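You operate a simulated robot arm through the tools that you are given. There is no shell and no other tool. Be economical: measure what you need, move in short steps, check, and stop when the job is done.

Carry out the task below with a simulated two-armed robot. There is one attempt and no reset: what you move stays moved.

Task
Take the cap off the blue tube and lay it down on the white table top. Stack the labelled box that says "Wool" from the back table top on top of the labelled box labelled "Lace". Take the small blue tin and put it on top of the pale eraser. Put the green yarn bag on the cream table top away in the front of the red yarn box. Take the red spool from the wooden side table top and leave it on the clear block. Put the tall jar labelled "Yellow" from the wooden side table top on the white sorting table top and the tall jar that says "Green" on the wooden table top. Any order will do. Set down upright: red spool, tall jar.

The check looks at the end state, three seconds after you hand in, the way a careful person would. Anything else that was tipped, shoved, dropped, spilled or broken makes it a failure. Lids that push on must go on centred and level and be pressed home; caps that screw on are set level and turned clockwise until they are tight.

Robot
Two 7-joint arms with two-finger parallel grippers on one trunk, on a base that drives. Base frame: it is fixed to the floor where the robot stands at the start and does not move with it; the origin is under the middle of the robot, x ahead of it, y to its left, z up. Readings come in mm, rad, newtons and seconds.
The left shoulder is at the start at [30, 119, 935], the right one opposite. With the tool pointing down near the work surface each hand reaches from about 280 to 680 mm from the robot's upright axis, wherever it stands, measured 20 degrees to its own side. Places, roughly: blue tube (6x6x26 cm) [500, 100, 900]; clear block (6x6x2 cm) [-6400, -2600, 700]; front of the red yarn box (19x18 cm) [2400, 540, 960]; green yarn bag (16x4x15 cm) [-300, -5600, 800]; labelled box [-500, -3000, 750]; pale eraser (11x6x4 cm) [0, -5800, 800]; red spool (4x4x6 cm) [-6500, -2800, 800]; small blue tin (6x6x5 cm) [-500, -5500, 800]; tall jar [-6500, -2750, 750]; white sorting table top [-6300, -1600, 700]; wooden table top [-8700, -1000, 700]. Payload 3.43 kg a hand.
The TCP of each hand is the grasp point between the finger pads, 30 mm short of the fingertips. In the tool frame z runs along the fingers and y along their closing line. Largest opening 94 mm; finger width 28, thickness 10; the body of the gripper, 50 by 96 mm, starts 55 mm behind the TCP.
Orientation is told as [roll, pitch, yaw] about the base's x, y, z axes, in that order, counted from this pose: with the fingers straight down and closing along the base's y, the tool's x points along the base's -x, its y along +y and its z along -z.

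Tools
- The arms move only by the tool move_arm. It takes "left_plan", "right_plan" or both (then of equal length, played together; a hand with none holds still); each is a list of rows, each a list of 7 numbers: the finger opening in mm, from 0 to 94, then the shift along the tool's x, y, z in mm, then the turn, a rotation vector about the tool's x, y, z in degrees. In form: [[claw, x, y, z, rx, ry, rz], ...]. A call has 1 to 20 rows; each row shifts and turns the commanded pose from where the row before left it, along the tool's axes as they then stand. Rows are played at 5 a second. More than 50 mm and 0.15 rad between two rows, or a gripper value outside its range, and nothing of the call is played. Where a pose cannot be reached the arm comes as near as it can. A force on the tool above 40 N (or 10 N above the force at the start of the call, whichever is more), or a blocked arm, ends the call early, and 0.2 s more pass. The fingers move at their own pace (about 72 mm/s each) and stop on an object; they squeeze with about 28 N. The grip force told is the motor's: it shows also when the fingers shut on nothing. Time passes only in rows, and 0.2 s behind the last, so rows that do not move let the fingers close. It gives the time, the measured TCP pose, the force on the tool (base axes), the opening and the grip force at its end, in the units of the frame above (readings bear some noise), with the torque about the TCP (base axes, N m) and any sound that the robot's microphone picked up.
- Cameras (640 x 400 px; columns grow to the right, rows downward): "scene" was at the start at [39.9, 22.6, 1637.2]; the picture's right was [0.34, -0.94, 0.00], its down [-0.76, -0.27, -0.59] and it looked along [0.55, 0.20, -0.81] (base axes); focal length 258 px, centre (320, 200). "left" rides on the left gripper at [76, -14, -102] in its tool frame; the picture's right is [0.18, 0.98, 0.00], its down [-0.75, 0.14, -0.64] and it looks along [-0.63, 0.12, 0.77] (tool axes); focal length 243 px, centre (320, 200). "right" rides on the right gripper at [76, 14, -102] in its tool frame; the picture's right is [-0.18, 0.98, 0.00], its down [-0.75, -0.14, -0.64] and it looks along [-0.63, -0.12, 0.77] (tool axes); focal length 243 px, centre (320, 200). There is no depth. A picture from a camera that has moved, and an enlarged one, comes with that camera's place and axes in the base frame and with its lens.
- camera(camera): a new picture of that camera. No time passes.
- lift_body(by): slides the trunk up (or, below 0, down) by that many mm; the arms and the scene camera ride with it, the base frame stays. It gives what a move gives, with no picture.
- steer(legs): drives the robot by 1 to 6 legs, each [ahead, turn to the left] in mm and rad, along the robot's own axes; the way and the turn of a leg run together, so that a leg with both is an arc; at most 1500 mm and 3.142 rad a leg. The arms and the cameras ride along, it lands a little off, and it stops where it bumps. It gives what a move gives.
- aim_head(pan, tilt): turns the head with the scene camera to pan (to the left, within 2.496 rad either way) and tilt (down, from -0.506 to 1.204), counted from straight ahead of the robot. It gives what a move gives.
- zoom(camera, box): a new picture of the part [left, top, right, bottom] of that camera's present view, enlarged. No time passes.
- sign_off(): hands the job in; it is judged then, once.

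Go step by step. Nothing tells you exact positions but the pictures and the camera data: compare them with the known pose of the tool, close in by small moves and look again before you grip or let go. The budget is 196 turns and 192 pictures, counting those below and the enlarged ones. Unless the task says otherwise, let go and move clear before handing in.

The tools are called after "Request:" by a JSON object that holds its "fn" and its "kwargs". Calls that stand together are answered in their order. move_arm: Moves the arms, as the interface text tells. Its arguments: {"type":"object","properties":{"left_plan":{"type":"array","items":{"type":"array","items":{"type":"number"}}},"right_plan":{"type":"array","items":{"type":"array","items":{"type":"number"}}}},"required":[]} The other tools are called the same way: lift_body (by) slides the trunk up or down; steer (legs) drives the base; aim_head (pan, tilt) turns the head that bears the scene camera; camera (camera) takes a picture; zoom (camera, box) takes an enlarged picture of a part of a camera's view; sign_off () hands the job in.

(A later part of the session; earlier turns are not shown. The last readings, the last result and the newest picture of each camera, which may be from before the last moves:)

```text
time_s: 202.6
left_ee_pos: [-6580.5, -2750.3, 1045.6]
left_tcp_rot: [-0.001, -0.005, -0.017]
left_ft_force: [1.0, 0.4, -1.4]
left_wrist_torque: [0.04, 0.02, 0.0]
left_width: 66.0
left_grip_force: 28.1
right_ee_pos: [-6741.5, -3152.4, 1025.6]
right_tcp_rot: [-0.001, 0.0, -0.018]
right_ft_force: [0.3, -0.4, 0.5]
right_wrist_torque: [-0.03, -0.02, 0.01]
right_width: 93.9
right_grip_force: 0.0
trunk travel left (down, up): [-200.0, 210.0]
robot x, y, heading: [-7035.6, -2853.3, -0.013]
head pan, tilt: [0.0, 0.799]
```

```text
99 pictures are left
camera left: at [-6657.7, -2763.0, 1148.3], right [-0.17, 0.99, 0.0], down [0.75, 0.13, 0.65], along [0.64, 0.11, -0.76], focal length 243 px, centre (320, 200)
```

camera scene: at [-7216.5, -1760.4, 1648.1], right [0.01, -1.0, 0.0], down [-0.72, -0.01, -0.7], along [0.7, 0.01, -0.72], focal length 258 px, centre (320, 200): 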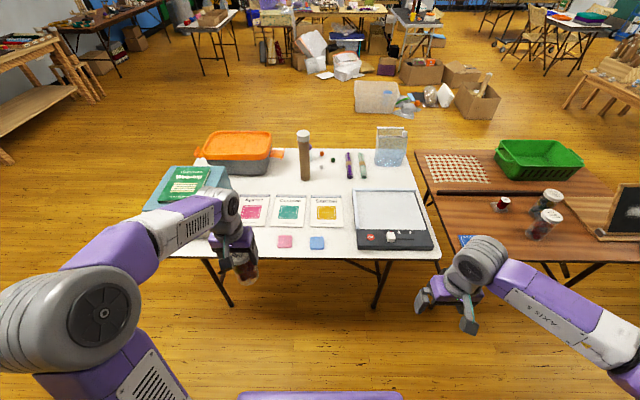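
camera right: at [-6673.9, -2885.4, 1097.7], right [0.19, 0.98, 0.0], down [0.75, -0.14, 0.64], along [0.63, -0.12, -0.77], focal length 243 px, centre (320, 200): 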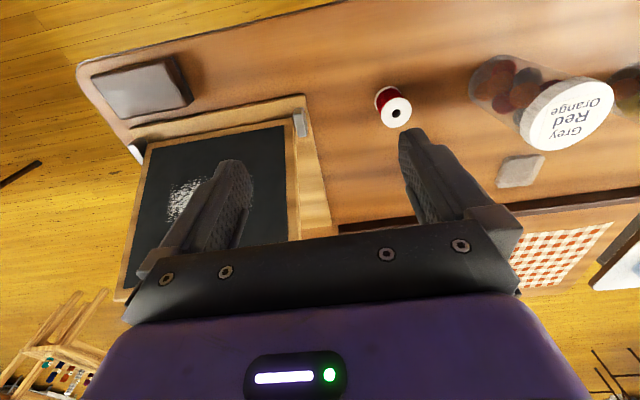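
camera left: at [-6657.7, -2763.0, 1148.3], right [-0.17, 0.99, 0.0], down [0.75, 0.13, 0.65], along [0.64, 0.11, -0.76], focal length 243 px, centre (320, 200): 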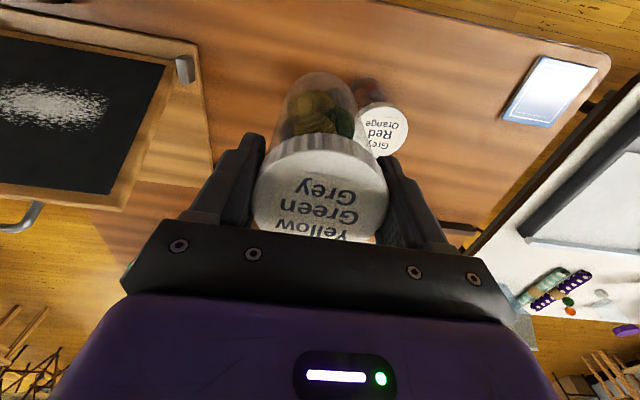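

Jar C is in hand. I'll drive to the wooden table in the west: back up, go north to y about -850, turn west and look.

Request:
{"fn": "steer", "kwargs": {"legs": [[-215, 0], [0, 1.585], [1500, 0], [500, 0], [0, 1.57], [450, 0]]}}

Request:
{"fn": "camera", "kwargs": {"camera": "scene"}}

```text
time_s: 223.7
left_ee_pos: [-8130.5, -950.3, 1045.5]
left_tcp_rot: [0.0, -0.005, 3.114]
left_ft_force: [-0.3, -0.5, -1.1]
left_wrist_torque: [-0.01, 0.03, 0.0]
left_width: 65.9
left_grip_force: 27.8
right_ee_pos: [-7965.6, -551.0, 1026.0]
right_tcp_rot: [0.0, 0.0, 3.116]
right_ft_force: [0.4, 0.1, 1.3]
right_wrist_torque: [0.0, -0.03, 0.05]
right_width: 94.3
right_grip_force: 0.0
trunk travel left (down, up): [-200.0, 210.0]
robot x, y, heading: [-7666.6, -848.9, 3.117]
head pan, tilt: [0.0, 0.799]
```

```text
98 pictures are left
camera scene: at [-7720.4, -851.1, 1648.1], right [0.02, 1.0, 0.0], down [0.72, -0.02, -0.7], along [-0.7, 0.02, -0.72], focal length 258 px, centre (320, 200)
```

scene: 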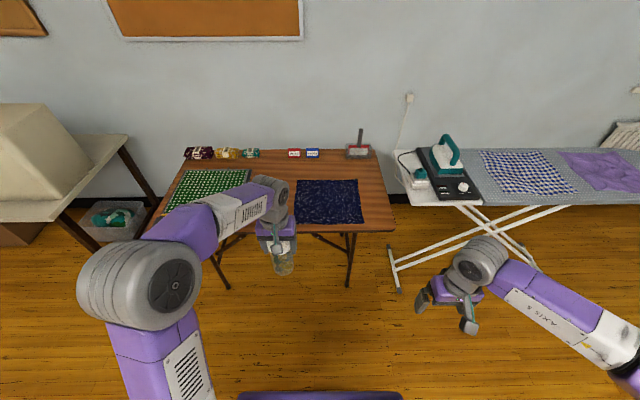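

The free wood between the green mat and navy cloth is at about [-8562, -1062]. I'll drive 400 mm forward and move the jar there.

Request:
{"fn": "steer", "kwargs": {"legs": [[400, 0.024]]}}

Request:
{"fn": "camera", "kwargs": {"camera": "left"}}

Request:
{"fn": "camera", "kwargs": {"camera": "scene"}}

```text
time_s: 226.2
left_ee_pos: [-8535.4, -958.4, 1045.5]
left_tcp_rot: [0.001, -0.006, 3.141]
left_ft_force: [0.4, 0.3, -0.2]
left_wrist_torque: [0.02, 0.01, -0.01]
left_width: 65.7
left_grip_force: 28.1
right_ee_pos: [-8380.7, -554.1, 1025.4]
right_tcp_rot: [0.001, 0.001, 3.141]
right_ft_force: [0.1, -0.3, -0.2]
right_wrist_torque: [-0.04, 0.01, 0.01]
right_width: 94.0
right_grip_force: 0.0
trunk travel left (down, up): [-200.0, 210.0]
robot x, y, heading: [-8078.0, -850.0, -3.146]
head pan, tilt: [0.0, 0.799]
```

```text
97 pictures are left
camera left: at [-8458.4, -943.9, 1148.4], right [0.18, -0.98, 0.0], down [-0.75, -0.14, 0.65], along [-0.64, -0.12, -0.76], focal length 243 px, centre (320, 200)
```

left: 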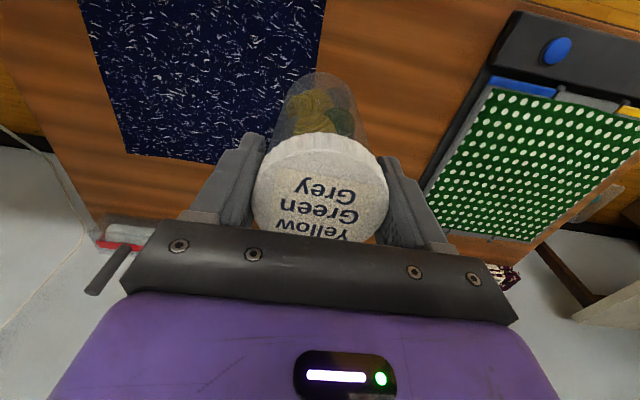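

```text
96 pictures are left
camera scene: at [-8127.6, -848.2, 1648.1], right [0.0, 1.0, 0.0], down [0.72, 0.0, -0.7], along [-0.7, 0.0, -0.72], focal length 258 px, centre (320, 200)
```

scene: 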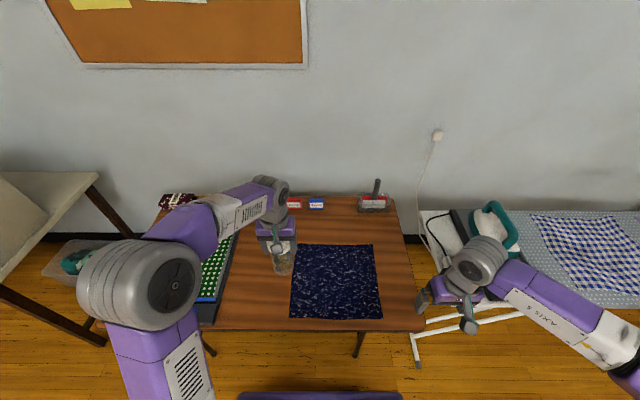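

The gap centre is [-8560, -1078]. I'll shift 120 mm left and lower.

Request:
{"fn": "move_arm", "kwargs": {"left_plan": [[50, -6, 30, 0, 0, 0, 0], [50, -6, 30, 0, 0, 0, 0], [50, -6, 30, 0, 0, 0, 0], [50, -6, 30, 0, 0, 0, 0], [50, 0, 0, 40, 0, 0, 0], [50, 0, 0, 40, 0, 0, 0], [50, 0, 0, 40, 0, 0, 0], [50, 0, 0, 30, 0, 0, 0], [50, 0, 0, 0, 0, 0, 0]]}}

Request:
{"fn": "camera", "kwargs": {"camera": "left"}}

```text
time_s: 228.2
left_ee_pos: [-8558.7, -1077.9, 897.0]
left_tcp_rot: [0.001, -0.006, 3.14]
left_ft_force: [0.1, 0.5, -0.8]
left_wrist_torque: [0.02, -0.01, 0.02]
left_width: 66.1
left_grip_force: 27.9
right_ee_pos: [-8380.4, -553.7, 1026.9]
right_tcp_rot: [0.0, -0.001, 3.14]
right_ft_force: [0.0, -0.2, 0.6]
right_wrist_torque: [-0.04, 0.02, -0.02]
right_width: 93.9
right_grip_force: 0.0
trunk travel left (down, up): [-200.0, 210.0]
robot x, y, heading: [-8079.9, -844.0, -3.138]
head pan, tilt: [0.0, 0.799]
```

```text
95 pictures are left
camera left: at [-8482.6, -1063.8, 999.3], right [0.18, -0.98, 0.0], down [-0.75, -0.14, 0.65], along [-0.64, -0.12, -0.76], focal length 243 px, centre (320, 200)
```

left: 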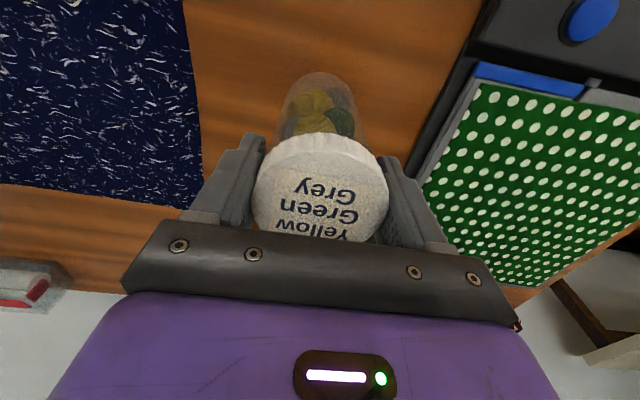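

Request:
{"fn": "move_arm", "kwargs": {"left_plan": [[50, 0, 0, 20, 0, 0, 0], [50, 0, 0, 15, 0, 0, 0], [50, 0, 0, 3, 0, 0, 0], [50, 0, 0, 1, 0, 0, 0], [50, 0, 0, 1, 0, 0, 0], [50, 0, 0, 1, 0, 0, 0], [50, 0, 0, 0, 0, 0, 0]]}}

```text
time_s: 229.8
left_ee_pos: [-8559.9, -1077.5, 857.3]
left_tcp_rot: [0.002, -0.011, 3.138]
left_ft_force: [-1.5, -3.8, 22.5]
left_wrist_torque: [-0.08, 0.14, -0.03]
left_width: 66.1
left_grip_force: 27.8
right_ee_pos: [-8378.2, -553.4, 1026.6]
right_tcp_rot: [0.0, -0.001, 3.137]
right_ft_force: [0.6, 0.2, -0.3]
right_wrist_torque: [-0.02, -0.02, 0.02]
right_width: 94.0
right_grip_force: 0.1
trunk travel left (down, up): [-200.0, 210.0]
robot x, y, heading: [-8076.3, -843.9, -3.142]
head pan, tilt: [0.0, 0.799]
```

Contact. I'll release and rise.

Request:
{"fn": "move_arm", "kwargs": {"left_plan": [[50, 0, 0, -3, 0, 0, 0], [80, 0, 0, 0, 0, 0, 0], [94, 0, 0, 0, 0, 0, 0], [94, 0, 0, 0, 0, 0, 0], [94, 0, 0, -25, 0, 0, 0], [94, 0, 0, -45, 0, 0, 0], [94, 0, 0, -45, 0, 0, 0], [94, 0, 0, -45, 0, 0, 0], [94, 0, 0, -40, 0, 0, 0], [94, 0, 0, 0, 0, 0, 0]]}}

Request:
{"fn": "camera", "kwargs": {"camera": "left"}}

```text
time_s: 232.1
left_ee_pos: [-8559.1, -1079.3, 1060.4]
left_tcp_rot: [-0.001, -0.007, 3.141]
left_ft_force: [0.7, 0.9, -0.6]
left_wrist_torque: [-0.02, -0.01, -0.04]
left_width: 93.8
left_grip_force: 0.1
right_ee_pos: [-8379.9, -554.1, 1025.5]
right_tcp_rot: [-0.001, -0.002, 3.14]
right_ft_force: [0.1, 0.6, -0.7]
right_wrist_torque: [0.0, -0.04, 0.04]
right_width: 94.3
right_grip_force: 0.1
trunk travel left (down, up): [-200.0, 210.0]
robot x, y, heading: [-8078.0, -844.3, -3.14]
head pan, tilt: [0.0, 0.799]
```

```text
94 pictures are left
camera left: at [-8482.0, -1064.7, 1163.2], right [0.18, -0.98, 0.0], down [-0.75, -0.14, 0.65], along [-0.64, -0.12, -0.76], focal length 243 px, centre (320, 200)
```

left: 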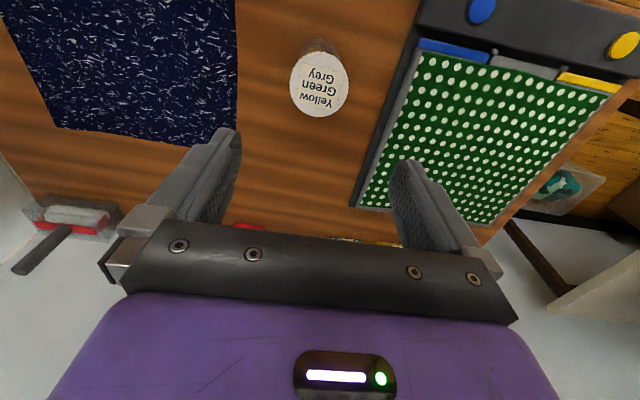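

Jar C stands on the wooden table. Next are the labelled boxes and cream table in the south-east. I'll go around the north of the white table to [-5300, -1700] and survey the route.

Request:
{"fn": "steer", "kwargs": {"legs": [[-400, 0], [0, -2.714], [1074, 0], [0, -0.427], [1400, 0], [0, -1.571]]}}

Request:
{"fn": "aim_head", "kwargs": {"pan": 0.45, "tilt": 0.35}}

Request:
{"fn": "camera", "kwargs": {"camera": "scene"}}

```text
time_s: 257.6
left_ee_pos: [-5077.0, -872.7, 1061.6]
left_tcp_rot: [0.0, -0.004, -1.549]
left_ft_force: [0.0, 0.2, -0.3]
left_wrist_torque: [0.02, 0.01, -0.04]
left_width: 93.8
left_grip_force: 0.0
right_ee_pos: [-5605.7, -706.4, 1025.0]
right_tcp_rot: [0.001, -0.001, -1.546]
right_ft_force: [0.5, -0.4, -0.4]
right_wrist_torque: [0.02, 0.0, 0.0]
right_width: 94.2
right_grip_force: 0.1
trunk travel left (down, up): [-200.0, 210.0]
robot x, y, heading: [-5319.6, -393.0, -1.539]
head pan, tilt: [0.0, 0.799]
```

```text
time_s: 258.5
left_ee_pos: [-5077.4, -872.9, 1060.5]
left_tcp_rot: [0.0, -0.005, -1.548]
left_ft_force: [0.3, 0.3, -0.6]
left_wrist_torque: [0.0, 0.0, 0.03]
left_width: 93.8
left_grip_force: 0.1
right_ee_pos: [-5606.8, -706.9, 1026.5]
right_tcp_rot: [0.001, -0.001, -1.545]
right_ft_force: [0.6, -0.5, 0.1]
right_wrist_torque: [-0.01, 0.01, 0.0]
right_width: 93.9
right_grip_force: 0.0
trunk travel left (down, up): [-200.0, 210.0]
robot x, y, heading: [-5322.7, -397.1, -1.538]
head pan, tilt: [0.45, 0.351]
```

```text
93 pictures are left
camera scene: at [-5279.1, -450.8, 1687.7], right [-0.89, -0.46, 0.0], down [-0.16, 0.31, -0.94], along [0.43, -0.83, -0.34], focal length 258 px, centre (320, 200)
```

scene: 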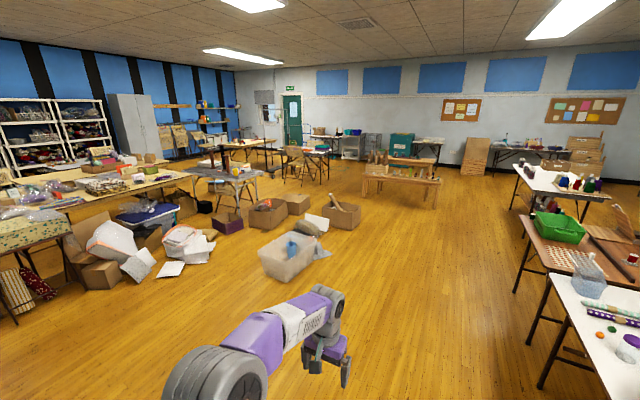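

The floor is open: I'll go south to [-4900, -4320], then east between the cardboard boxes and the bench.

Request:
{"fn": "steer", "kwargs": {"legs": [[0, 0.074], [1500, 0], [1500, 0], [946, 0], [0, 1.464]]}}

Request:
{"fn": "aim_head", "kwargs": {"pan": 0.0, "tilt": 0.45}}

Request:
{"fn": "camera", "kwargs": {"camera": "scene"}}

```text
time_s: 281.6
left_ee_pos: [-4500.9, -4103.1, 1060.2]
left_tcp_rot: [0.0, -0.006, -0.012]
left_ft_force: [0.2, 0.5, 0.6]
left_wrist_torque: [-0.01, -0.01, -0.02]
left_width: 93.8
left_grip_force: 0.1
right_ee_pos: [-4684.9, -4626.3, 1026.9]
right_tcp_rot: [0.0, -0.001, -0.011]
right_ft_force: [0.5, 0.0, -0.7]
right_wrist_torque: [0.0, 0.03, 0.0]
right_width: 93.9
right_grip_force: 0.1
trunk travel left (down, up): [-200.0, 210.0]
robot x, y, heading: [-4985.4, -4332.9, -0.009]
head pan, tilt: [0.45, 0.351]
```

```text
time_s: 282.5
left_ee_pos: [-4500.8, -4103.7, 1059.7]
left_tcp_rot: [0.0, -0.005, -0.013]
left_ft_force: [0.1, -1.2, -0.9]
left_wrist_torque: [0.04, 0.0, 0.05]
left_width: 93.8
left_grip_force: 0.2
right_ee_pos: [-4685.0, -4626.3, 1024.8]
right_tcp_rot: [0.0, 0.0, -0.012]
right_ft_force: [0.1, -0.6, 0.0]
right_wrist_torque: [-0.02, 0.02, -0.01]
right_width: 94.1
right_grip_force: 0.0
trunk travel left (down, up): [-200.0, 210.0]
robot x, y, heading: [-4982.8, -4333.9, -0.014]
head pan, tilt: [0.0, 0.45]
```

```text
92 pictures are left
camera scene: at [-4921.9, -4333.6, 1678.6], right [-0.01, -1.0, 0.0], down [-0.44, 0.0, -0.9], along [0.9, -0.01, -0.44], focal length 258 px, centre (320, 200)
```

scene: 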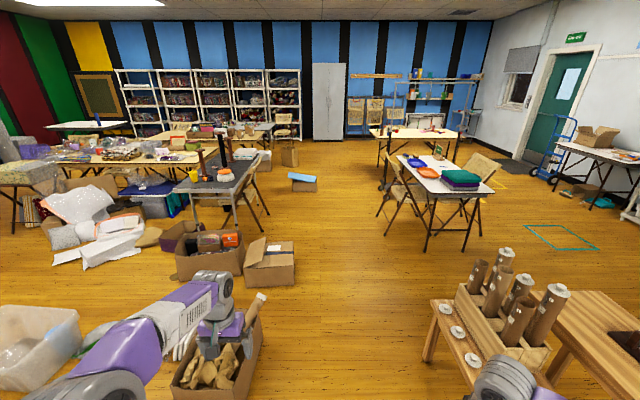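

The lane ahead is clear along y ≈ -4500 to -4700. I'll proceed east.

Request:
{"fn": "steer", "kwargs": {"legs": [[0, -0.103], [1500, 0], [0, 0.027], [1500, 0], [500, 0], [0, 0.09]]}}

Request:
{"fn": "camera", "kwargs": {"camera": "scene"}}

Request:
{"fn": "aim_head", "kwargs": {"pan": -0.8, "tilt": 0.45}}

Request:
{"fn": "camera", "kwargs": {"camera": "scene"}}

```text
time_s: 300.7
left_ee_pos: [-1054.6, -4366.9, 1060.3]
left_tcp_rot: [0.0, -0.006, 0.018]
left_ft_force: [0.2, 0.4, 0.2]
left_wrist_torque: [0.01, -0.06, -0.02]
left_width: 93.9
left_grip_force: 0.0
right_ee_pos: [-1222.2, -4894.9, 1025.7]
right_tcp_rot: [0.0, -0.001, 0.02]
right_ft_force: [0.3, 0.4, 0.2]
right_wrist_torque: [0.01, 0.0, -0.03]
right_width: 94.0
right_grip_force: 0.0
trunk travel left (down, up): [-200.0, 210.0]
robot x, y, heading: [-1532.1, -4608.4, 0.024]
head pan, tilt: [0.0, 0.45]
```

```text
91 pictures are left
camera scene: at [-1468.5, -4609.7, 1678.5], right [0.02, -1.0, 0.0], down [-0.44, -0.01, -0.9], along [0.9, 0.02, -0.44], focal length 258 px, centre (320, 200)
```

scene: 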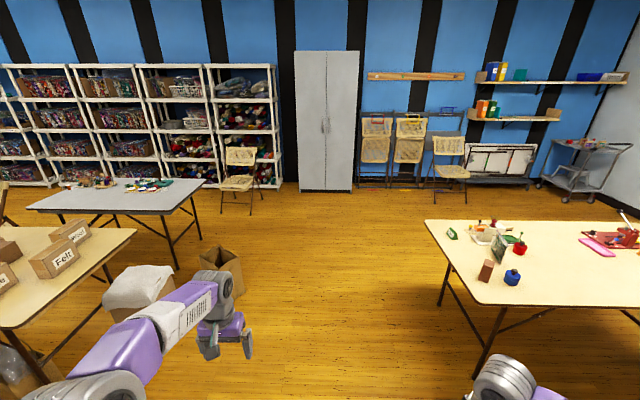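

```text
time_s: 301.8
left_ee_pos: [-1054.7, -4366.5, 1060.4]
left_tcp_rot: [0.001, -0.006, 0.019]
left_ft_force: [-0.2, -1.1, 0.6]
left_wrist_torque: [0.02, -0.01, -0.02]
left_width: 94.2
left_grip_force: 0.0
right_ee_pos: [-1222.8, -4896.1, 1026.8]
right_tcp_rot: [-0.001, -0.002, 0.021]
right_ft_force: [-0.7, -0.1, 0.9]
right_wrist_torque: [-0.01, -0.05, 0.0]
right_width: 93.8
right_grip_force: 0.0
trunk travel left (down, up): [-200.0, 210.0]
robot x, y, heading: [-1535.4, -4607.6, 0.022]
head pan, tilt: [-0.799, 0.45]
```

```text
90 pictures are left
camera scene: at [-1495.1, -4676.8, 1678.6], right [-0.7, -0.71, 0.0], down [-0.31, 0.3, -0.9], along [0.64, -0.63, -0.44], focal length 258 px, centre (320, 200)
```

scene: 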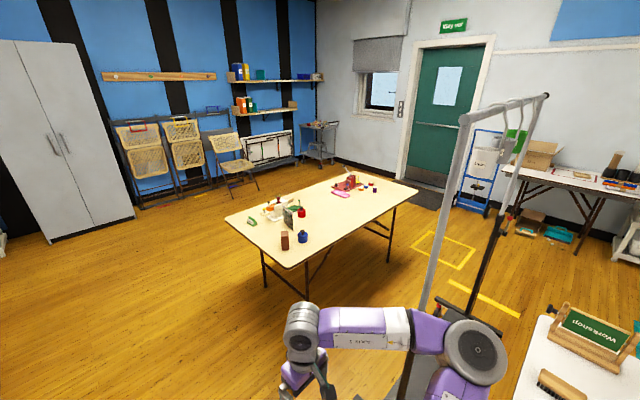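

I've reached the middle aisle. I'll pan left to see the labelled boxes and the floor in front of them.

Request:
{"fn": "aim_head", "kwargs": {"pan": 0.75, "tilt": 0.6}}

Request:
{"fn": "camera", "kwargs": {"camera": "scene"}}

```text
time_s: 303.5
left_ee_pos: [-1055.1, -4366.3, 1060.4]
left_tcp_rot: [0.0, -0.005, 0.02]
left_ft_force: [0.1, -0.5, -0.4]
left_wrist_torque: [-0.01, 0.02, -0.01]
left_width: 94.0
left_grip_force: 0.1
right_ee_pos: [-1222.7, -4895.7, 1026.1]
right_tcp_rot: [0.001, -0.002, 0.022]
right_ft_force: [0.2, -0.9, -0.5]
right_wrist_torque: [0.01, 0.01, -0.01]
right_width: 93.9
right_grip_force: 0.0
trunk travel left (down, up): [-200.0, 210.0]
robot x, y, heading: [-1530.9, -4607.7, 0.02]
head pan, tilt: [0.75, 0.6]
```

```text
89 pictures are left
camera scene: at [-1497.5, -4550.8, 1665.0], right [0.7, -0.72, 0.0], down [-0.4, -0.39, -0.83], along [0.59, 0.58, -0.56], focal length 258 px, centre (320, 200)
```

scene: 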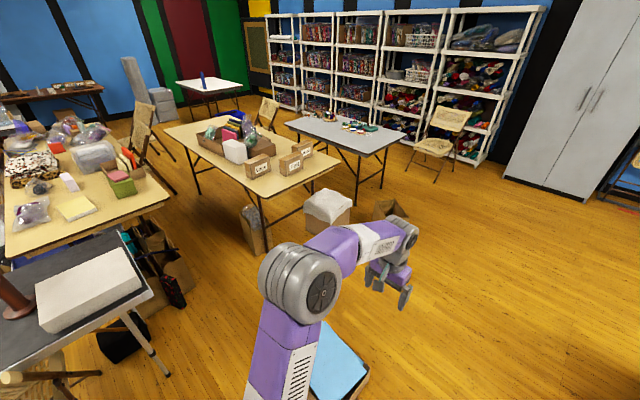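

Request:
{"fn": "zoom", "kwargs": {"camera": "scene", "box": [210, 110, 370, 250]}}

```text
2.86 times, centred on (290, 180) of scene
camera zoom: at [-1497.5, -4550.8, 1665.0], right [0.7, -0.72, 0.0], down [-0.4, -0.39, -0.83], along [0.59, 0.58, -0.56], focal length 738 px, centre (406, 257)
```

zoom: 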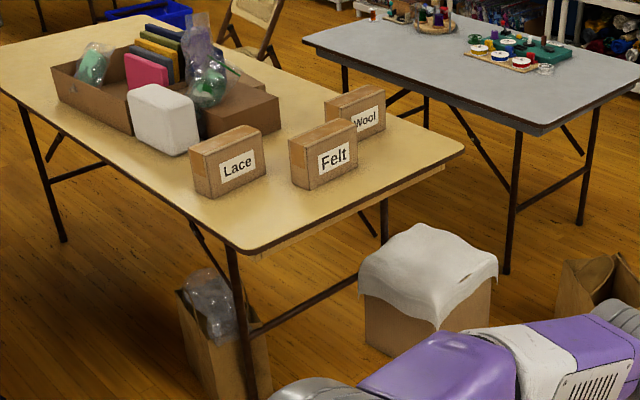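

The boxes are Lace (west, ~[-609,-3030]), Felt (middle) and Wool (east, ~[-147,-3060]). I'll drive around the floor box and face them from the south.

Request:
{"fn": "steer", "kwargs": {"legs": [[0, -0.13], [700, 0], [0, 0.11], [520, 0], [0, 1.571], [750, 0]]}}

Request:
{"fn": "aim_head", "kwargs": {"pan": 0.0, "tilt": 0.75}}

Request:
{"fn": "camera", "kwargs": {"camera": "scene"}}

```text
time_s: 318.5
left_ee_pos: [-521.1, -3450.5, 1060.4]
left_tcp_rot: [0.002, -0.005, 1.547]
left_ft_force: [-0.8, -0.9, -0.3]
left_wrist_torque: [-0.01, -0.02, -0.01]
left_width: 94.0
left_grip_force: 0.1
right_ee_pos: [-1.7, -3642.1, 1025.5]
right_tcp_rot: [-0.002, -0.001, 1.546]
right_ft_force: [0.5, 0.2, -0.2]
right_wrist_torque: [-0.07, -0.03, -0.02]
right_width: 94.2
right_grip_force: 0.0
trunk travel left (down, up): [-200.0, 210.0]
robot x, y, heading: [-297.9, -3940.6, 1.544]
head pan, tilt: [0.75, 0.6]
```

```text
time_s: 319.6
left_ee_pos: [-521.3, -3451.1, 1060.5]
left_tcp_rot: [-0.002, -0.005, 1.546]
left_ft_force: [0.7, 0.6, 0.2]
left_wrist_torque: [0.02, 0.0, -0.02]
left_width: 94.1
left_grip_force: 0.0
right_ee_pos: [-1.6, -3642.2, 1025.3]
right_tcp_rot: [0.001, -0.002, 1.547]
right_ft_force: [-0.5, -0.4, -0.3]
right_wrist_torque: [0.0, -0.05, 0.01]
right_width: 94.2
right_grip_force: 0.0
trunk travel left (down, up): [-200.0, 210.0]
robot x, y, heading: [-299.7, -3938.0, 1.555]
head pan, tilt: [0.0, 0.75]
```

```text
87 pictures are left
camera scene: at [-297.9, -3887.4, 1652.1], right [1.0, -0.02, 0.0], down [-0.01, -0.68, -0.73], along [0.01, 0.73, -0.68], focal length 258 px, centre (320, 200)
```

scene: 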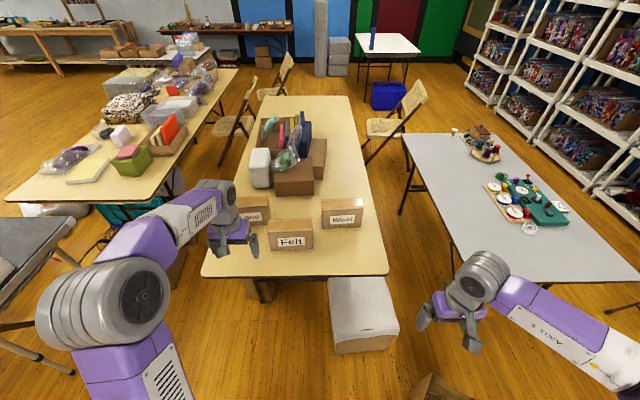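

Request:
{"fn": "zoom", "kwargs": {"camera": "scene", "box": [225, 180, 385, 270]}}

```text
4.00 times, centred on (305, 225) of scene
camera zoom: at [-297.9, -3887.4, 1652.1], right [1.0, -0.02, 0.0], down [-0.01, -0.68, -0.73], along [0.01, 0.73, -0.68], focal length 1033 px, centre (380, 100)
```

zoom: 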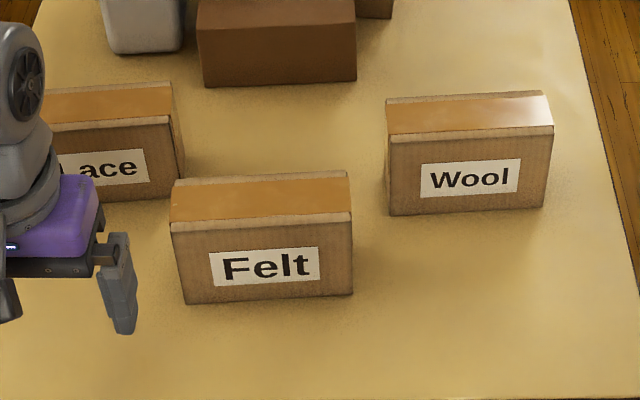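

Wool is at about [-183, -3069] and Lace at about [-609, -3042]. Each is about 176×64×123 mm with the top at z≈863, and is gripped across its 64 mm depth. I'll stand at [-450, -3620], from which both are reachable by turning.

Request:
{"fn": "steer", "kwargs": {"legs": [[0, 0.459], [353, 0], [0, -1.136]]}}

Request:
{"fn": "camera", "kwargs": {"camera": "scene"}}

Request:
{"fn": "camera", "kwargs": {"camera": "left"}}

```text
time_s: 326.1
left_ee_pos: [-313.8, -3097.5, 1061.7]
left_tcp_rot: [-0.001, -0.007, 0.867]
left_ft_force: [-0.4, -1.0, -0.1]
left_wrist_torque: [-0.04, 0.01, 0.03]
left_width: 94.2
left_grip_force: 0.2
right_ee_pos: [-30.3, -3574.4, 1025.0]
right_tcp_rot: [0.0, -0.001, 0.866]
right_ft_force: [0.1, -0.2, 0.4]
right_wrist_torque: [-0.01, 0.01, 0.04]
right_width: 94.2
right_grip_force: 0.1
trunk travel left (down, up): [-200.0, 210.0]
robot x, y, heading: [-449.8, -3614.5, 0.87]
head pan, tilt: [0.0, 0.75]
```

```text
85 pictures are left
camera scene: at [-414.3, -3578.0, 1652.1], right [0.76, -0.65, 0.0], down [-0.44, -0.52, -0.73], along [0.47, 0.56, -0.68], focal length 258 px, centre (320, 200)
```

scene: 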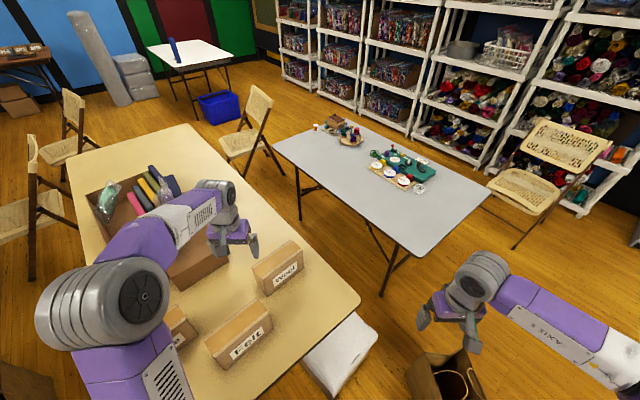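

```text
84 pictures are left
camera left: at [-354.1, -3165.7, 1162.9], right [-0.87, 0.5, 0.0], down [0.38, 0.66, 0.65], along [0.32, 0.56, -0.76], focal length 243 px, centre (320, 200)
```

left: 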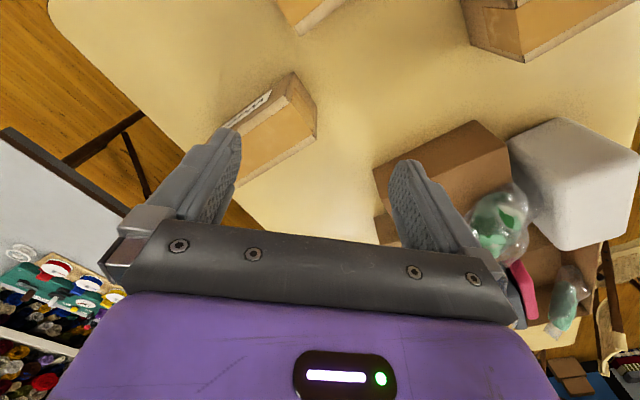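

No bump. I'll move the left hand over Wool and yaw it about 47° so the fingers close across its depth.

Request:
{"fn": "move_arm", "kwargs": {"left_plan": [[94, -35.4, -27.3, 0, 0, 0, 0], [94, -35.4, -27.3, 0, 0, 0, 0], [94, -35.4, -27.3, 0, 0, 0, 0], [94, 0, 0, 0, 0, 0, 7.83], [94, 0, 0, 0, 0, 0, 7.83], [94, 0, 0, 0, 0, 0, 7.83], [94, 0, 0, 0, 0, 0, 7.83], [94, 0, 0, 0, 0, 0, 7.83], [94, 0, 0, 0, 0, 0, 7.83], [94, 0, 0, 40, 0, 0, 0], [94, 0, 0, 30, 0, 0, 0], [94, 0, 0, 0, 0, 0, 0]]}}

Request:
{"fn": "camera", "kwargs": {"camera": "left"}}

Request:
{"fn": "camera", "kwargs": {"camera": "scene"}}

```text
time_s: 328.7
left_ee_pos: [-184.8, -3071.1, 991.7]
left_tcp_rot: [0.005, -0.002, 0.045]
left_ft_force: [-1.0, -0.6, 0.7]
left_wrist_torque: [0.01, 0.02, 0.0]
left_width: 94.1
left_grip_force: 0.1
right_ee_pos: [-30.3, -3575.6, 1025.5]
right_tcp_rot: [0.0, -0.003, 0.867]
right_ft_force: [-0.1, -0.5, 0.0]
right_wrist_torque: [0.02, 0.01, 0.02]
right_width: 94.3
right_grip_force: 0.1
trunk travel left (down, up): [-200.0, 210.0]
robot x, y, heading: [-447.7, -3617.1, 0.875]
head pan, tilt: [0.0, 0.75]
```

```text
83 pictures are left
camera left: at [-260.0, -3089.5, 1092.7], right [-0.23, 0.97, 0.0], down [0.74, 0.17, 0.65], along [0.63, 0.15, -0.76], focal length 243 px, centre (320, 200)
```

left: 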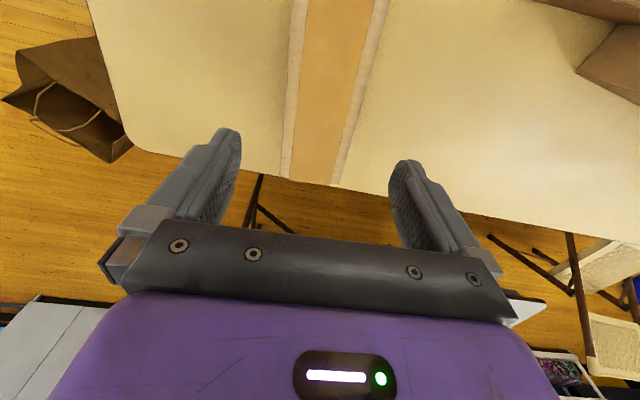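

```text
82 pictures are left
camera scene: at [-414.5, -3577.9, 1652.1], right [0.76, -0.65, 0.0], down [-0.44, -0.52, -0.73], along [0.47, 0.56, -0.68], focal length 258 px, centre (320, 200)
```

scene: 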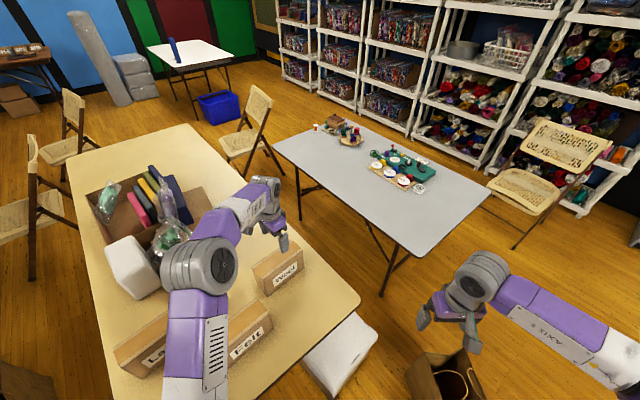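

Aligned; the box centre is ~[-185, -3067]. I'll descend, grip, and lift slightly.

Request:
{"fn": "move_arm", "kwargs": {"left_plan": [[94, 0, 4.5, 45, 0, 0, 0], [94, 0, 0, 45, 0, 0, 0], [94, 0, 0, 40, 0, 0, 0], [94, 0, 0, 22, 0, 0, 0], [70, 0, 0, 0, 0, 0, 0], [50, 0, 0, 0, 0, 0, 0], [50, 0, 0, 0, 0, 0, 0], [50, 0, 0, 0, 0, 0, 0]]}}

Request:
{"fn": "camera", "kwargs": {"camera": "left"}}

```text
time_s: 330.5
left_ee_pos: [-185.3, -3063.5, 837.9]
left_tcp_rot: [0.006, -0.002, 0.045]
left_ft_force: [0.7, 0.7, -0.3]
left_wrist_torque: [-0.05, -0.17, 0.03]
left_width: 74.3
left_grip_force: 28.4
right_ee_pos: [-31.0, -3574.7, 1025.4]
right_tcp_rot: [-0.002, -0.001, 0.866]
right_ft_force: [-0.2, 0.8, 1.3]
right_wrist_torque: [0.05, -0.01, 0.0]
right_width: 94.2
right_grip_force: 0.1
trunk travel left (down, up): [-200.0, 210.0]
robot x, y, heading: [-451.0, -3615.1, 0.863]
head pan, tilt: [0.0, 0.75]
```

```text
81 pictures are left
camera left: at [-260.2, -3081.5, 940.9], right [-0.23, 0.97, 0.0], down [0.74, 0.17, 0.65], along [0.63, 0.15, -0.76], focal length 243 px, centre (320, 200)
```

left: 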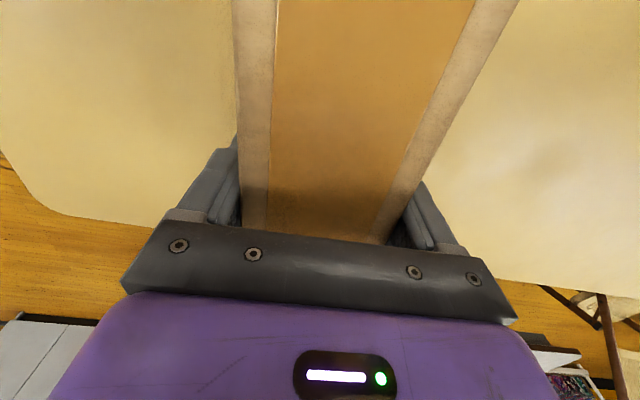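

Gripped at 74 mm. I'll lift 200 mm, turn the base left 0.72 rad, then yaw the hand back.

Request:
{"fn": "move_arm", "kwargs": {"left_plan": [[50, 0, 0, -20, 0, 0, 0], [50, 0, 0, -45, 0, 0, 0], [50, 0, 0, -45, 0, 0, 0], [50, 0, 0, -45, 0, 0, 0], [50, 0, 0, -45, 0, 0, 0], [50, 0, 0, 0, 0, 0, 0]]}}

Request:
{"fn": "steer", "kwargs": {"legs": [[0, 0.721]]}}

Request:
{"fn": "camera", "kwargs": {"camera": "scene"}}

Request:
{"fn": "camera", "kwargs": {"camera": "left"}}

```text
time_s: 331.9
left_ee_pos: [-186.2, -3065.4, 1036.6]
left_tcp_rot: [0.004, -0.004, 0.046]
left_ft_force: [-0.1, 0.2, -3.6]
left_wrist_torque: [0.0, 0.01, 0.0]
left_width: 74.3
left_grip_force: 27.5
right_ee_pos: [-30.3, -3573.9, 1024.8]
right_tcp_rot: [0.0, 0.0, 0.864]
right_ft_force: [-0.1, 0.3, -0.1]
right_wrist_torque: [-0.03, -0.03, -0.02]
right_width: 93.9
right_grip_force: 0.0
trunk travel left (down, up): [-200.0, 210.0]
robot x, y, heading: [-453.3, -3615.6, 0.862]
head pan, tilt: [0.0, 0.75]
```

```text
time_s: 334.2
left_ee_pos: [-617.7, -3028.9, 1035.8]
left_tcp_rot: [0.004, -0.003, 0.77]
left_ft_force: [0.1, 0.2, -2.6]
left_wrist_torque: [-0.01, -0.04, 0.0]
left_width: 74.3
left_grip_force: 27.9
right_ee_pos: [-163.0, -3307.6, 1025.4]
right_tcp_rot: [0.001, -0.002, 1.589]
right_ft_force: [0.5, -0.3, 0.4]
right_wrist_torque: [-0.01, -0.04, 0.0]
right_width: 94.0
right_grip_force: 0.0
trunk travel left (down, up): [-200.0, 210.0]
robot x, y, heading: [-447.8, -3618.9, 1.592]
head pan, tilt: [0.0, 0.75]
```

```text
80 pictures are left
camera scene: at [-450.3, -3564.8, 1652.1], right [1.0, 0.02, 0.0], down [0.02, -0.68, -0.73], along [-0.02, 0.73, -0.68], focal length 258 px, centre (320, 200)
```

scene: 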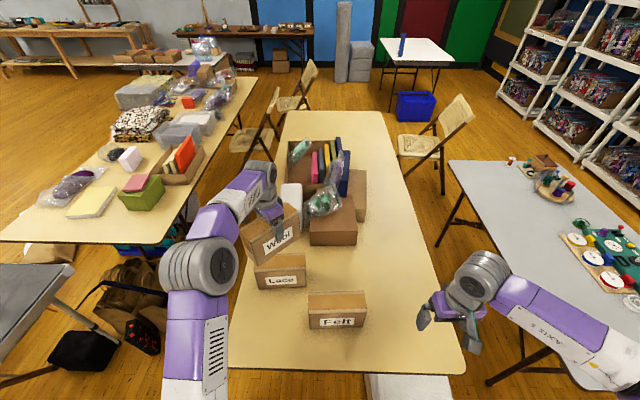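

```text
79 pictures are left
camera left: at [-662.3, -3091.8, 1138.8], right [-0.82, 0.58, 0.0], down [0.44, 0.62, 0.65], along [0.37, 0.53, -0.76], focal length 243 px, centre (320, 200)
```

left: 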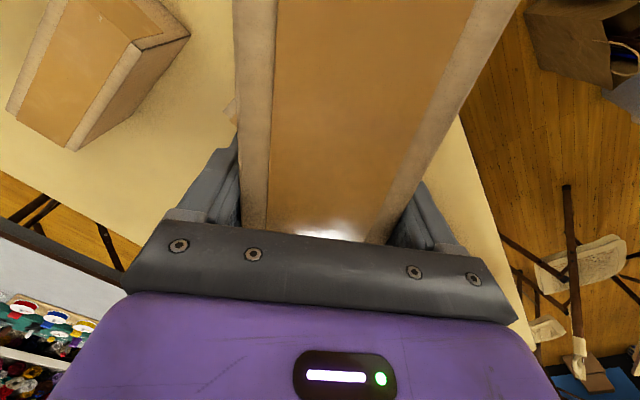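

Wool now hovers near Lace. I'll zoom to measure Lace precisely.

Request:
{"fn": "zoom", "kwargs": {"camera": "scene", "box": [220, 190, 380, 290]}}

```text
4.00 times, centred on (300, 240) of scene
camera zoom: at [-450.3, -3564.8, 1652.1], right [1.0, 0.02, 0.0], down [0.02, -0.68, -0.73], along [-0.02, 0.73, -0.68], focal length 1033 px, centre (400, 40)
```

zoom: 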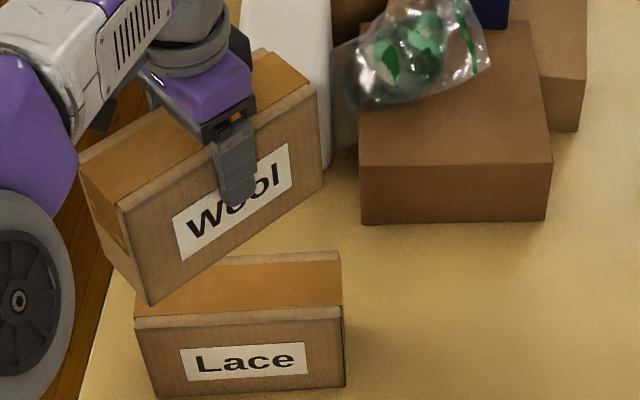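

Lace's top centre is about [-604, -3042], yaw ~0.075. I'll yaw the hand back ~40° and shift over it.

Request:
{"fn": "move_arm", "kwargs": {"left_plan": [[50, 0, 0, 0, 0, 0, 7.96], [50, 0, 0, 0, 0, 0, 7.96], [50, 0, 0, 0, 0, 0, 7.96], [50, 0, 0, 0, 0, 0, 7.96], [50, 0, 0, 0, 0, 0, 7.96], [50, -12.7, -14, 0, 0, 0, 0], [50, 0, 0, 0, 0, 0, 0]]}}

Request:
{"fn": "zoom", "kwargs": {"camera": "scene", "box": [220, 190, 380, 290]}}

Request:
{"fn": "camera", "kwargs": {"camera": "left"}}

```text
time_s: 335.8
left_ee_pos: [-605.3, -3041.8, 1036.6]
left_tcp_rot: [0.005, 0.001, 0.074]
left_ft_force: [-0.3, -0.5, -3.0]
left_wrist_torque: [0.0, 0.01, -0.01]
left_width: 74.3
left_grip_force: 27.7
right_ee_pos: [-163.9, -3306.2, 1024.8]
right_tcp_rot: [0.0, -0.003, 1.589]
right_ft_force: [-0.2, 0.6, -1.0]
right_wrist_torque: [0.0, 0.01, -0.01]
right_width: 93.7
right_grip_force: 0.0
trunk travel left (down, up): [-200.0, 210.0]
robot x, y, heading: [-450.8, -3620.7, 1.591]
head pan, tilt: [0.0, 0.75]
```

```text
4.00 times, centred on (300, 240) of scene
camera zoom: at [-450.3, -3564.4, 1652.1], right [1.0, 0.02, 0.0], down [0.02, -0.68, -0.73], along [-0.02, 0.73, -0.68], focal length 1033 px, centre (400, 40)
```

zoom: 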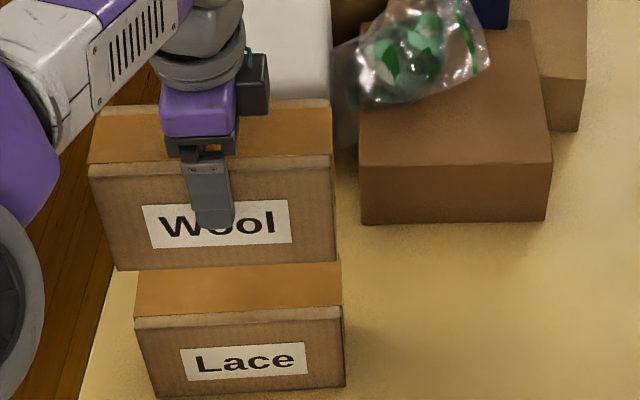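

```text
76 pictures are left
camera left: at [-679.7, -3061.5, 1139.0], right [-0.26, 0.97, 0.0], down [0.74, 0.19, 0.64], along [0.62, 0.17, -0.77], focal length 243 px, centre (320, 200)
```

left: 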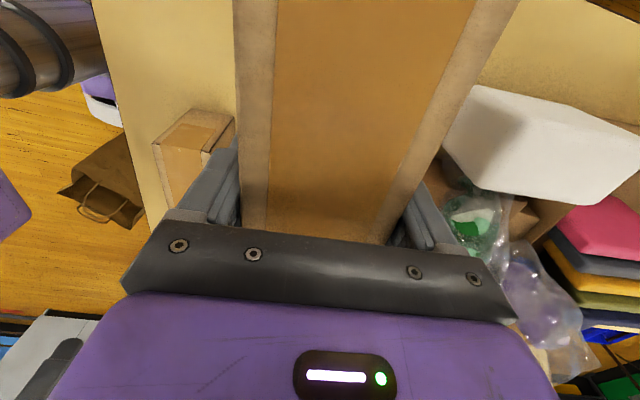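

Alignment is within 3 mm. I'll lower onto Lace.

Request:
{"fn": "move_arm", "kwargs": {"left_plan": [[50, -1, 0, 30, 0, 0, 0], [50, 0, 0, 25, 0, 0, 0], [50, 0, 0, 10, 0, 0, 0], [50, 0, 0, 3, 0, 0, 0], [50, 0, 0, 2, 0, 0, 0], [50, 0, 0, 1, 0, 0, 0], [50, 0, 0, 1, 0, 0, 0], [50, 0, 0, 0, 0, 0, 0]]}}

Request:
{"fn": "zoom", "kwargs": {"camera": "scene", "box": [220, 190, 380, 290]}}

```text
time_s: 337.6
left_ee_pos: [-602.1, -3039.6, 964.8]
left_tcp_rot: [0.006, 0.0, 0.075]
left_ft_force: [-0.4, 0.8, -4.2]
left_wrist_torque: [-0.05, 0.0, 0.04]
left_width: 74.1
left_grip_force: 27.6
right_ee_pos: [-163.2, -3307.4, 1025.6]
right_tcp_rot: [-0.001, -0.001, 1.59]
right_ft_force: [-0.4, -0.6, 0.4]
right_wrist_torque: [-0.01, 0.01, -0.01]
right_width: 94.1
right_grip_force: 0.0
trunk travel left (down, up): [-200.0, 210.0]
robot x, y, heading: [-446.3, -3615.7, 1.597]
head pan, tilt: [0.0, 0.75]
```

```text
4.00 times, centred on (300, 240) of scene
camera zoom: at [-449.9, -3564.9, 1652.1], right [1.0, 0.02, 0.0], down [0.02, -0.68, -0.73], along [-0.02, 0.73, -0.68], focal length 1033 px, centre (400, 40)
```

zoom: 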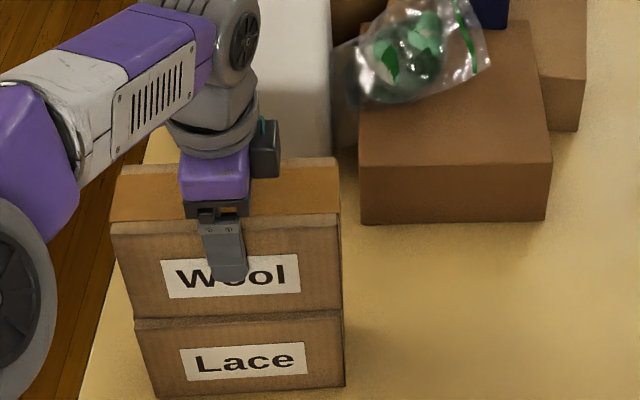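

Very close. I'll continue down in 1 mm steps to contact.

Request:
{"fn": "move_arm", "kwargs": {"left_plan": [[50, 0, 0, 1, 0, 0, 0], [50, 0, 0, 1, 0, 0, 0], [50, 0, 0, 1, 0, 0, 0], [50, 0, 0, 1, 0, 0, 0], [50, 0, 0, 0, 0, 0, 0]]}}

```text
time_s: 338.8
left_ee_pos: [-603.5, -3041.1, 962.9]
left_tcp_rot: [0.009, -0.003, 0.074]
left_ft_force: [0.4, 1.0, 13.3]
left_wrist_torque: [-0.37, -0.86, 0.14]
left_width: 74.4
left_grip_force: 27.7
right_ee_pos: [-163.0, -3309.0, 1025.1]
right_tcp_rot: [-0.001, -0.004, 1.591]
right_ft_force: [-0.6, -0.3, 0.2]
right_wrist_torque: [0.02, -0.03, -0.01]
right_width: 93.9
right_grip_force: 0.1
trunk travel left (down, up): [-200.0, 210.0]
robot x, y, heading: [-447.9, -3618.4, 1.597]
head pan, tilt: [0.0, 0.75]
```

Contact. I'll release, rise and check.

Request:
{"fn": "move_arm", "kwargs": {"left_plan": [[50, 0, 0, -1.5, 0, 0, 0], [80, 0, 0, 0, 0, 0, 0], [94, 0, 0, 0, 0, 0, 0], [94, 0, 0, 0, 0, 0, 0], [94, 0, 0, -25, 0, 0, 0], [94, 0, 0, -45, 0, 0, 0], [94, 0, 0, -45, 0, 0, 0], [94, 0, 0, 0, 0, 0, 0]]}}

Request:
{"fn": "zoom", "kwargs": {"camera": "scene", "box": [220, 190, 380, 290]}}

Request:
{"fn": "camera", "kwargs": {"camera": "left"}}

```text
time_s: 340.6
left_ee_pos: [-601.6, -3042.6, 1080.7]
left_tcp_rot: [0.005, 0.001, 0.074]
left_ft_force: [-0.5, -0.4, 0.1]
left_wrist_torque: [0.03, 0.0, 0.0]
left_width: 94.0
left_grip_force: 0.0
right_ee_pos: [-163.5, -3306.8, 1025.6]
right_tcp_rot: [-0.001, -0.002, 1.589]
right_ft_force: [0.2, 0.1, 0.1]
right_wrist_torque: [-0.01, 0.01, -0.01]
right_width: 94.2
right_grip_force: 0.0
trunk travel left (down, up): [-200.0, 210.0]
robot x, y, heading: [-452.0, -3618.3, 1.595]
head pan, tilt: [0.0, 0.75]
```

```text
4.00 times, centred on (300, 240) of scene
camera zoom: at [-449.9, -3565.0, 1652.1], right [1.0, 0.02, 0.0], down [0.02, -0.68, -0.73], along [-0.02, 0.73, -0.68], focal length 1033 px, centre (400, 40)
```

zoom: 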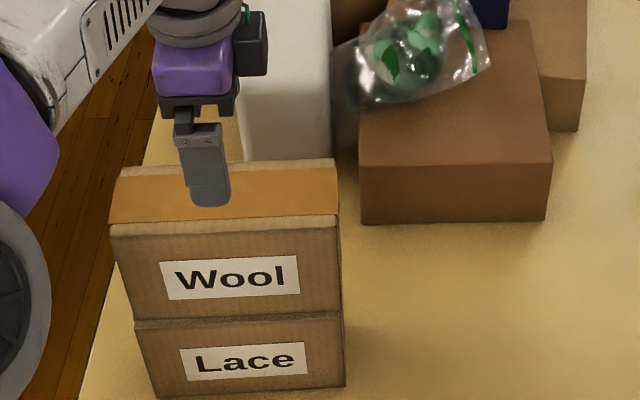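

```text
73 pictures are left
camera left: at [-676.7, -3063.4, 1181.3], right [-0.26, 0.97, 0.0], down [0.74, 0.19, 0.64], along [0.62, 0.17, -0.77], focal length 243 px, centre (320, 200)
```

left: 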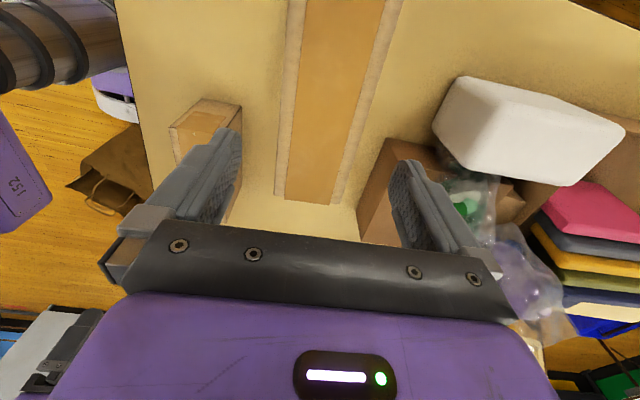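

Wool sits squarely on Lace. I'll rise, straighten the hand, back away and turn south to the cream table.

Request:
{"fn": "move_arm", "kwargs": {"left_plan": [[94, 0, 0, -40, 0, 0, 0], [94, 0, 0, 0, 0, 0, -7.9], [94, 0, 0, 0, 0, 0, -7.9], [94, 0, 0, 0, 0, 0, -7.9], [94, 0, 0, 0, 0, 0, -7.9], [94, 0, 0, 0, 0, 0, -7.9], [94, 0, 0, 0, 0, 0, -7.9], [94, 0, 0, 0, 0, 0, -7.9], [94, 0, 0, 0, 0, 0, -7.9], [94, 0, 0, 0, 0, 0, -7.9], [94, 0, 0, 0, 0, 0, -7.9], [94, 0, 0, 0, 0, 0, -7.9], [94, 0, 0, 0, 0, 0, 0]]}}

Request:
{"fn": "steer", "kwargs": {"legs": [[-800, 0], [0, 3.117]]}}

Request:
{"fn": "camera", "kwargs": {"camera": "scene"}}

```text
time_s: 343.4
left_ee_pos: [-602.6, -3041.7, 1117.1]
left_tcp_rot: [-0.001, -0.006, 1.594]
left_ft_force: [0.2, -0.4, 0.1]
left_wrist_torque: [0.01, 0.02, 0.02]
left_width: 94.0
left_grip_force: 0.1
right_ee_pos: [-162.9, -3307.7, 1025.9]
right_tcp_rot: [0.0, -0.003, 1.591]
right_ft_force: [-0.2, 0.0, 0.1]
right_wrist_torque: [-0.01, 0.0, 0.01]
right_width: 94.2
right_grip_force: 0.1
trunk travel left (down, up): [-200.0, 210.0]
robot x, y, heading: [-451.5, -3613.5, 1.592]
head pan, tilt: [0.0, 0.75]
```

```text
time_s: 355.1
left_ee_pos: [-295.5, -5005.6, 1116.6]
left_tcp_rot: [-0.001, -0.008, -1.575]
left_ft_force: [-0.3, 0.2, 0.0]
left_wrist_torque: [0.03, -0.02, 0.02]
left_width: 94.0
left_grip_force: 0.1
right_ee_pos: [-727.4, -4728.7, 1025.9]
right_tcp_rot: [0.001, -0.002, -1.576]
right_ft_force: [-0.4, 0.1, -0.3]
right_wrist_torque: [-0.04, 0.02, 0.01]
right_width: 93.8
right_grip_force: 0.2
trunk travel left (down, up): [-200.0, 210.0]
robot x, y, heading: [-434.9, -4429.0, -1.575]
head pan, tilt: [0.0, 0.75]
```

```text
72 pictures are left
camera scene: at [-433.6, -4482.2, 1652.1], right [-1.0, 0.0, 0.0], down [0.0, 0.68, -0.73], along [0.0, -0.73, -0.68], focal length 258 px, centre (320, 200)
```

scene: 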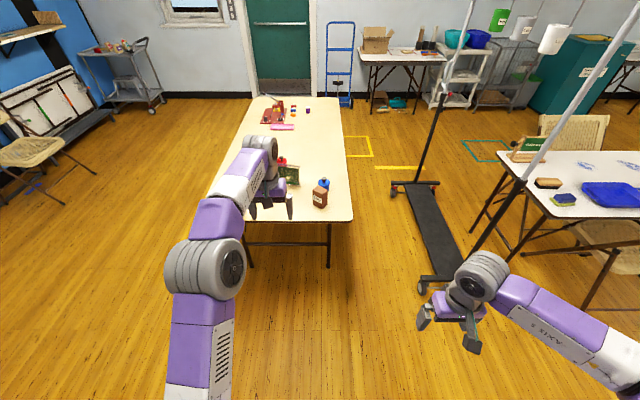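

The cream table's near edge is at y≈-5320. I'll move the left hand aside and zoom.

Request:
{"fn": "move_arm", "kwargs": {"left_plan": [[94, 30, 35, 0, 0, 0, 0], [94, 30, 35, 0, 0, 0, 0], [94, 30, 35, 0, 0, 0, 0], [94, 30, 35, 0, 0, 0, 0], [94, 0, 40, 0, 0, 0, 0], [94, 0, 0, 0, 0, 0, 0]]}}

Request:
{"fn": "zoom", "kwargs": {"camera": "scene", "box": [200, 80, 380, 230]}}

```text
time_s: 356.4
left_ee_pos: [-114.6, -4886.0, 1117.0]
left_tcp_rot: [0.002, -0.006, -1.575]
left_ft_force: [-0.3, -0.2, 0.2]
left_wrist_torque: [-0.02, 0.0, 0.01]
left_width: 94.2
left_grip_force: 0.1
right_ee_pos: [-727.7, -4728.9, 1025.3]
right_tcp_rot: [0.001, -0.001, -1.576]
right_ft_force: [0.1, -0.2, 0.3]
right_wrist_torque: [-0.02, -0.01, 0.0]
right_width: 94.3
right_grip_force: 0.0
trunk travel left (down, up): [-200.0, 210.0]
robot x, y, heading: [-429.3, -4429.2, -1.572]
head pan, tilt: [0.0, 0.75]
```

```text
2.67 times, centred on (290, 155) of scene
camera zoom: at [-434.4, -4481.7, 1652.1], right [-1.0, 0.0, 0.0], down [0.0, 0.68, -0.73], along [0.0, -0.73, -0.68], focal length 688 px, centre (400, 320)
```

zoom: 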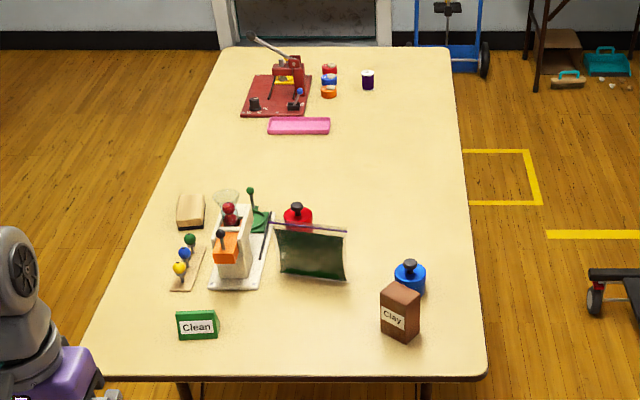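

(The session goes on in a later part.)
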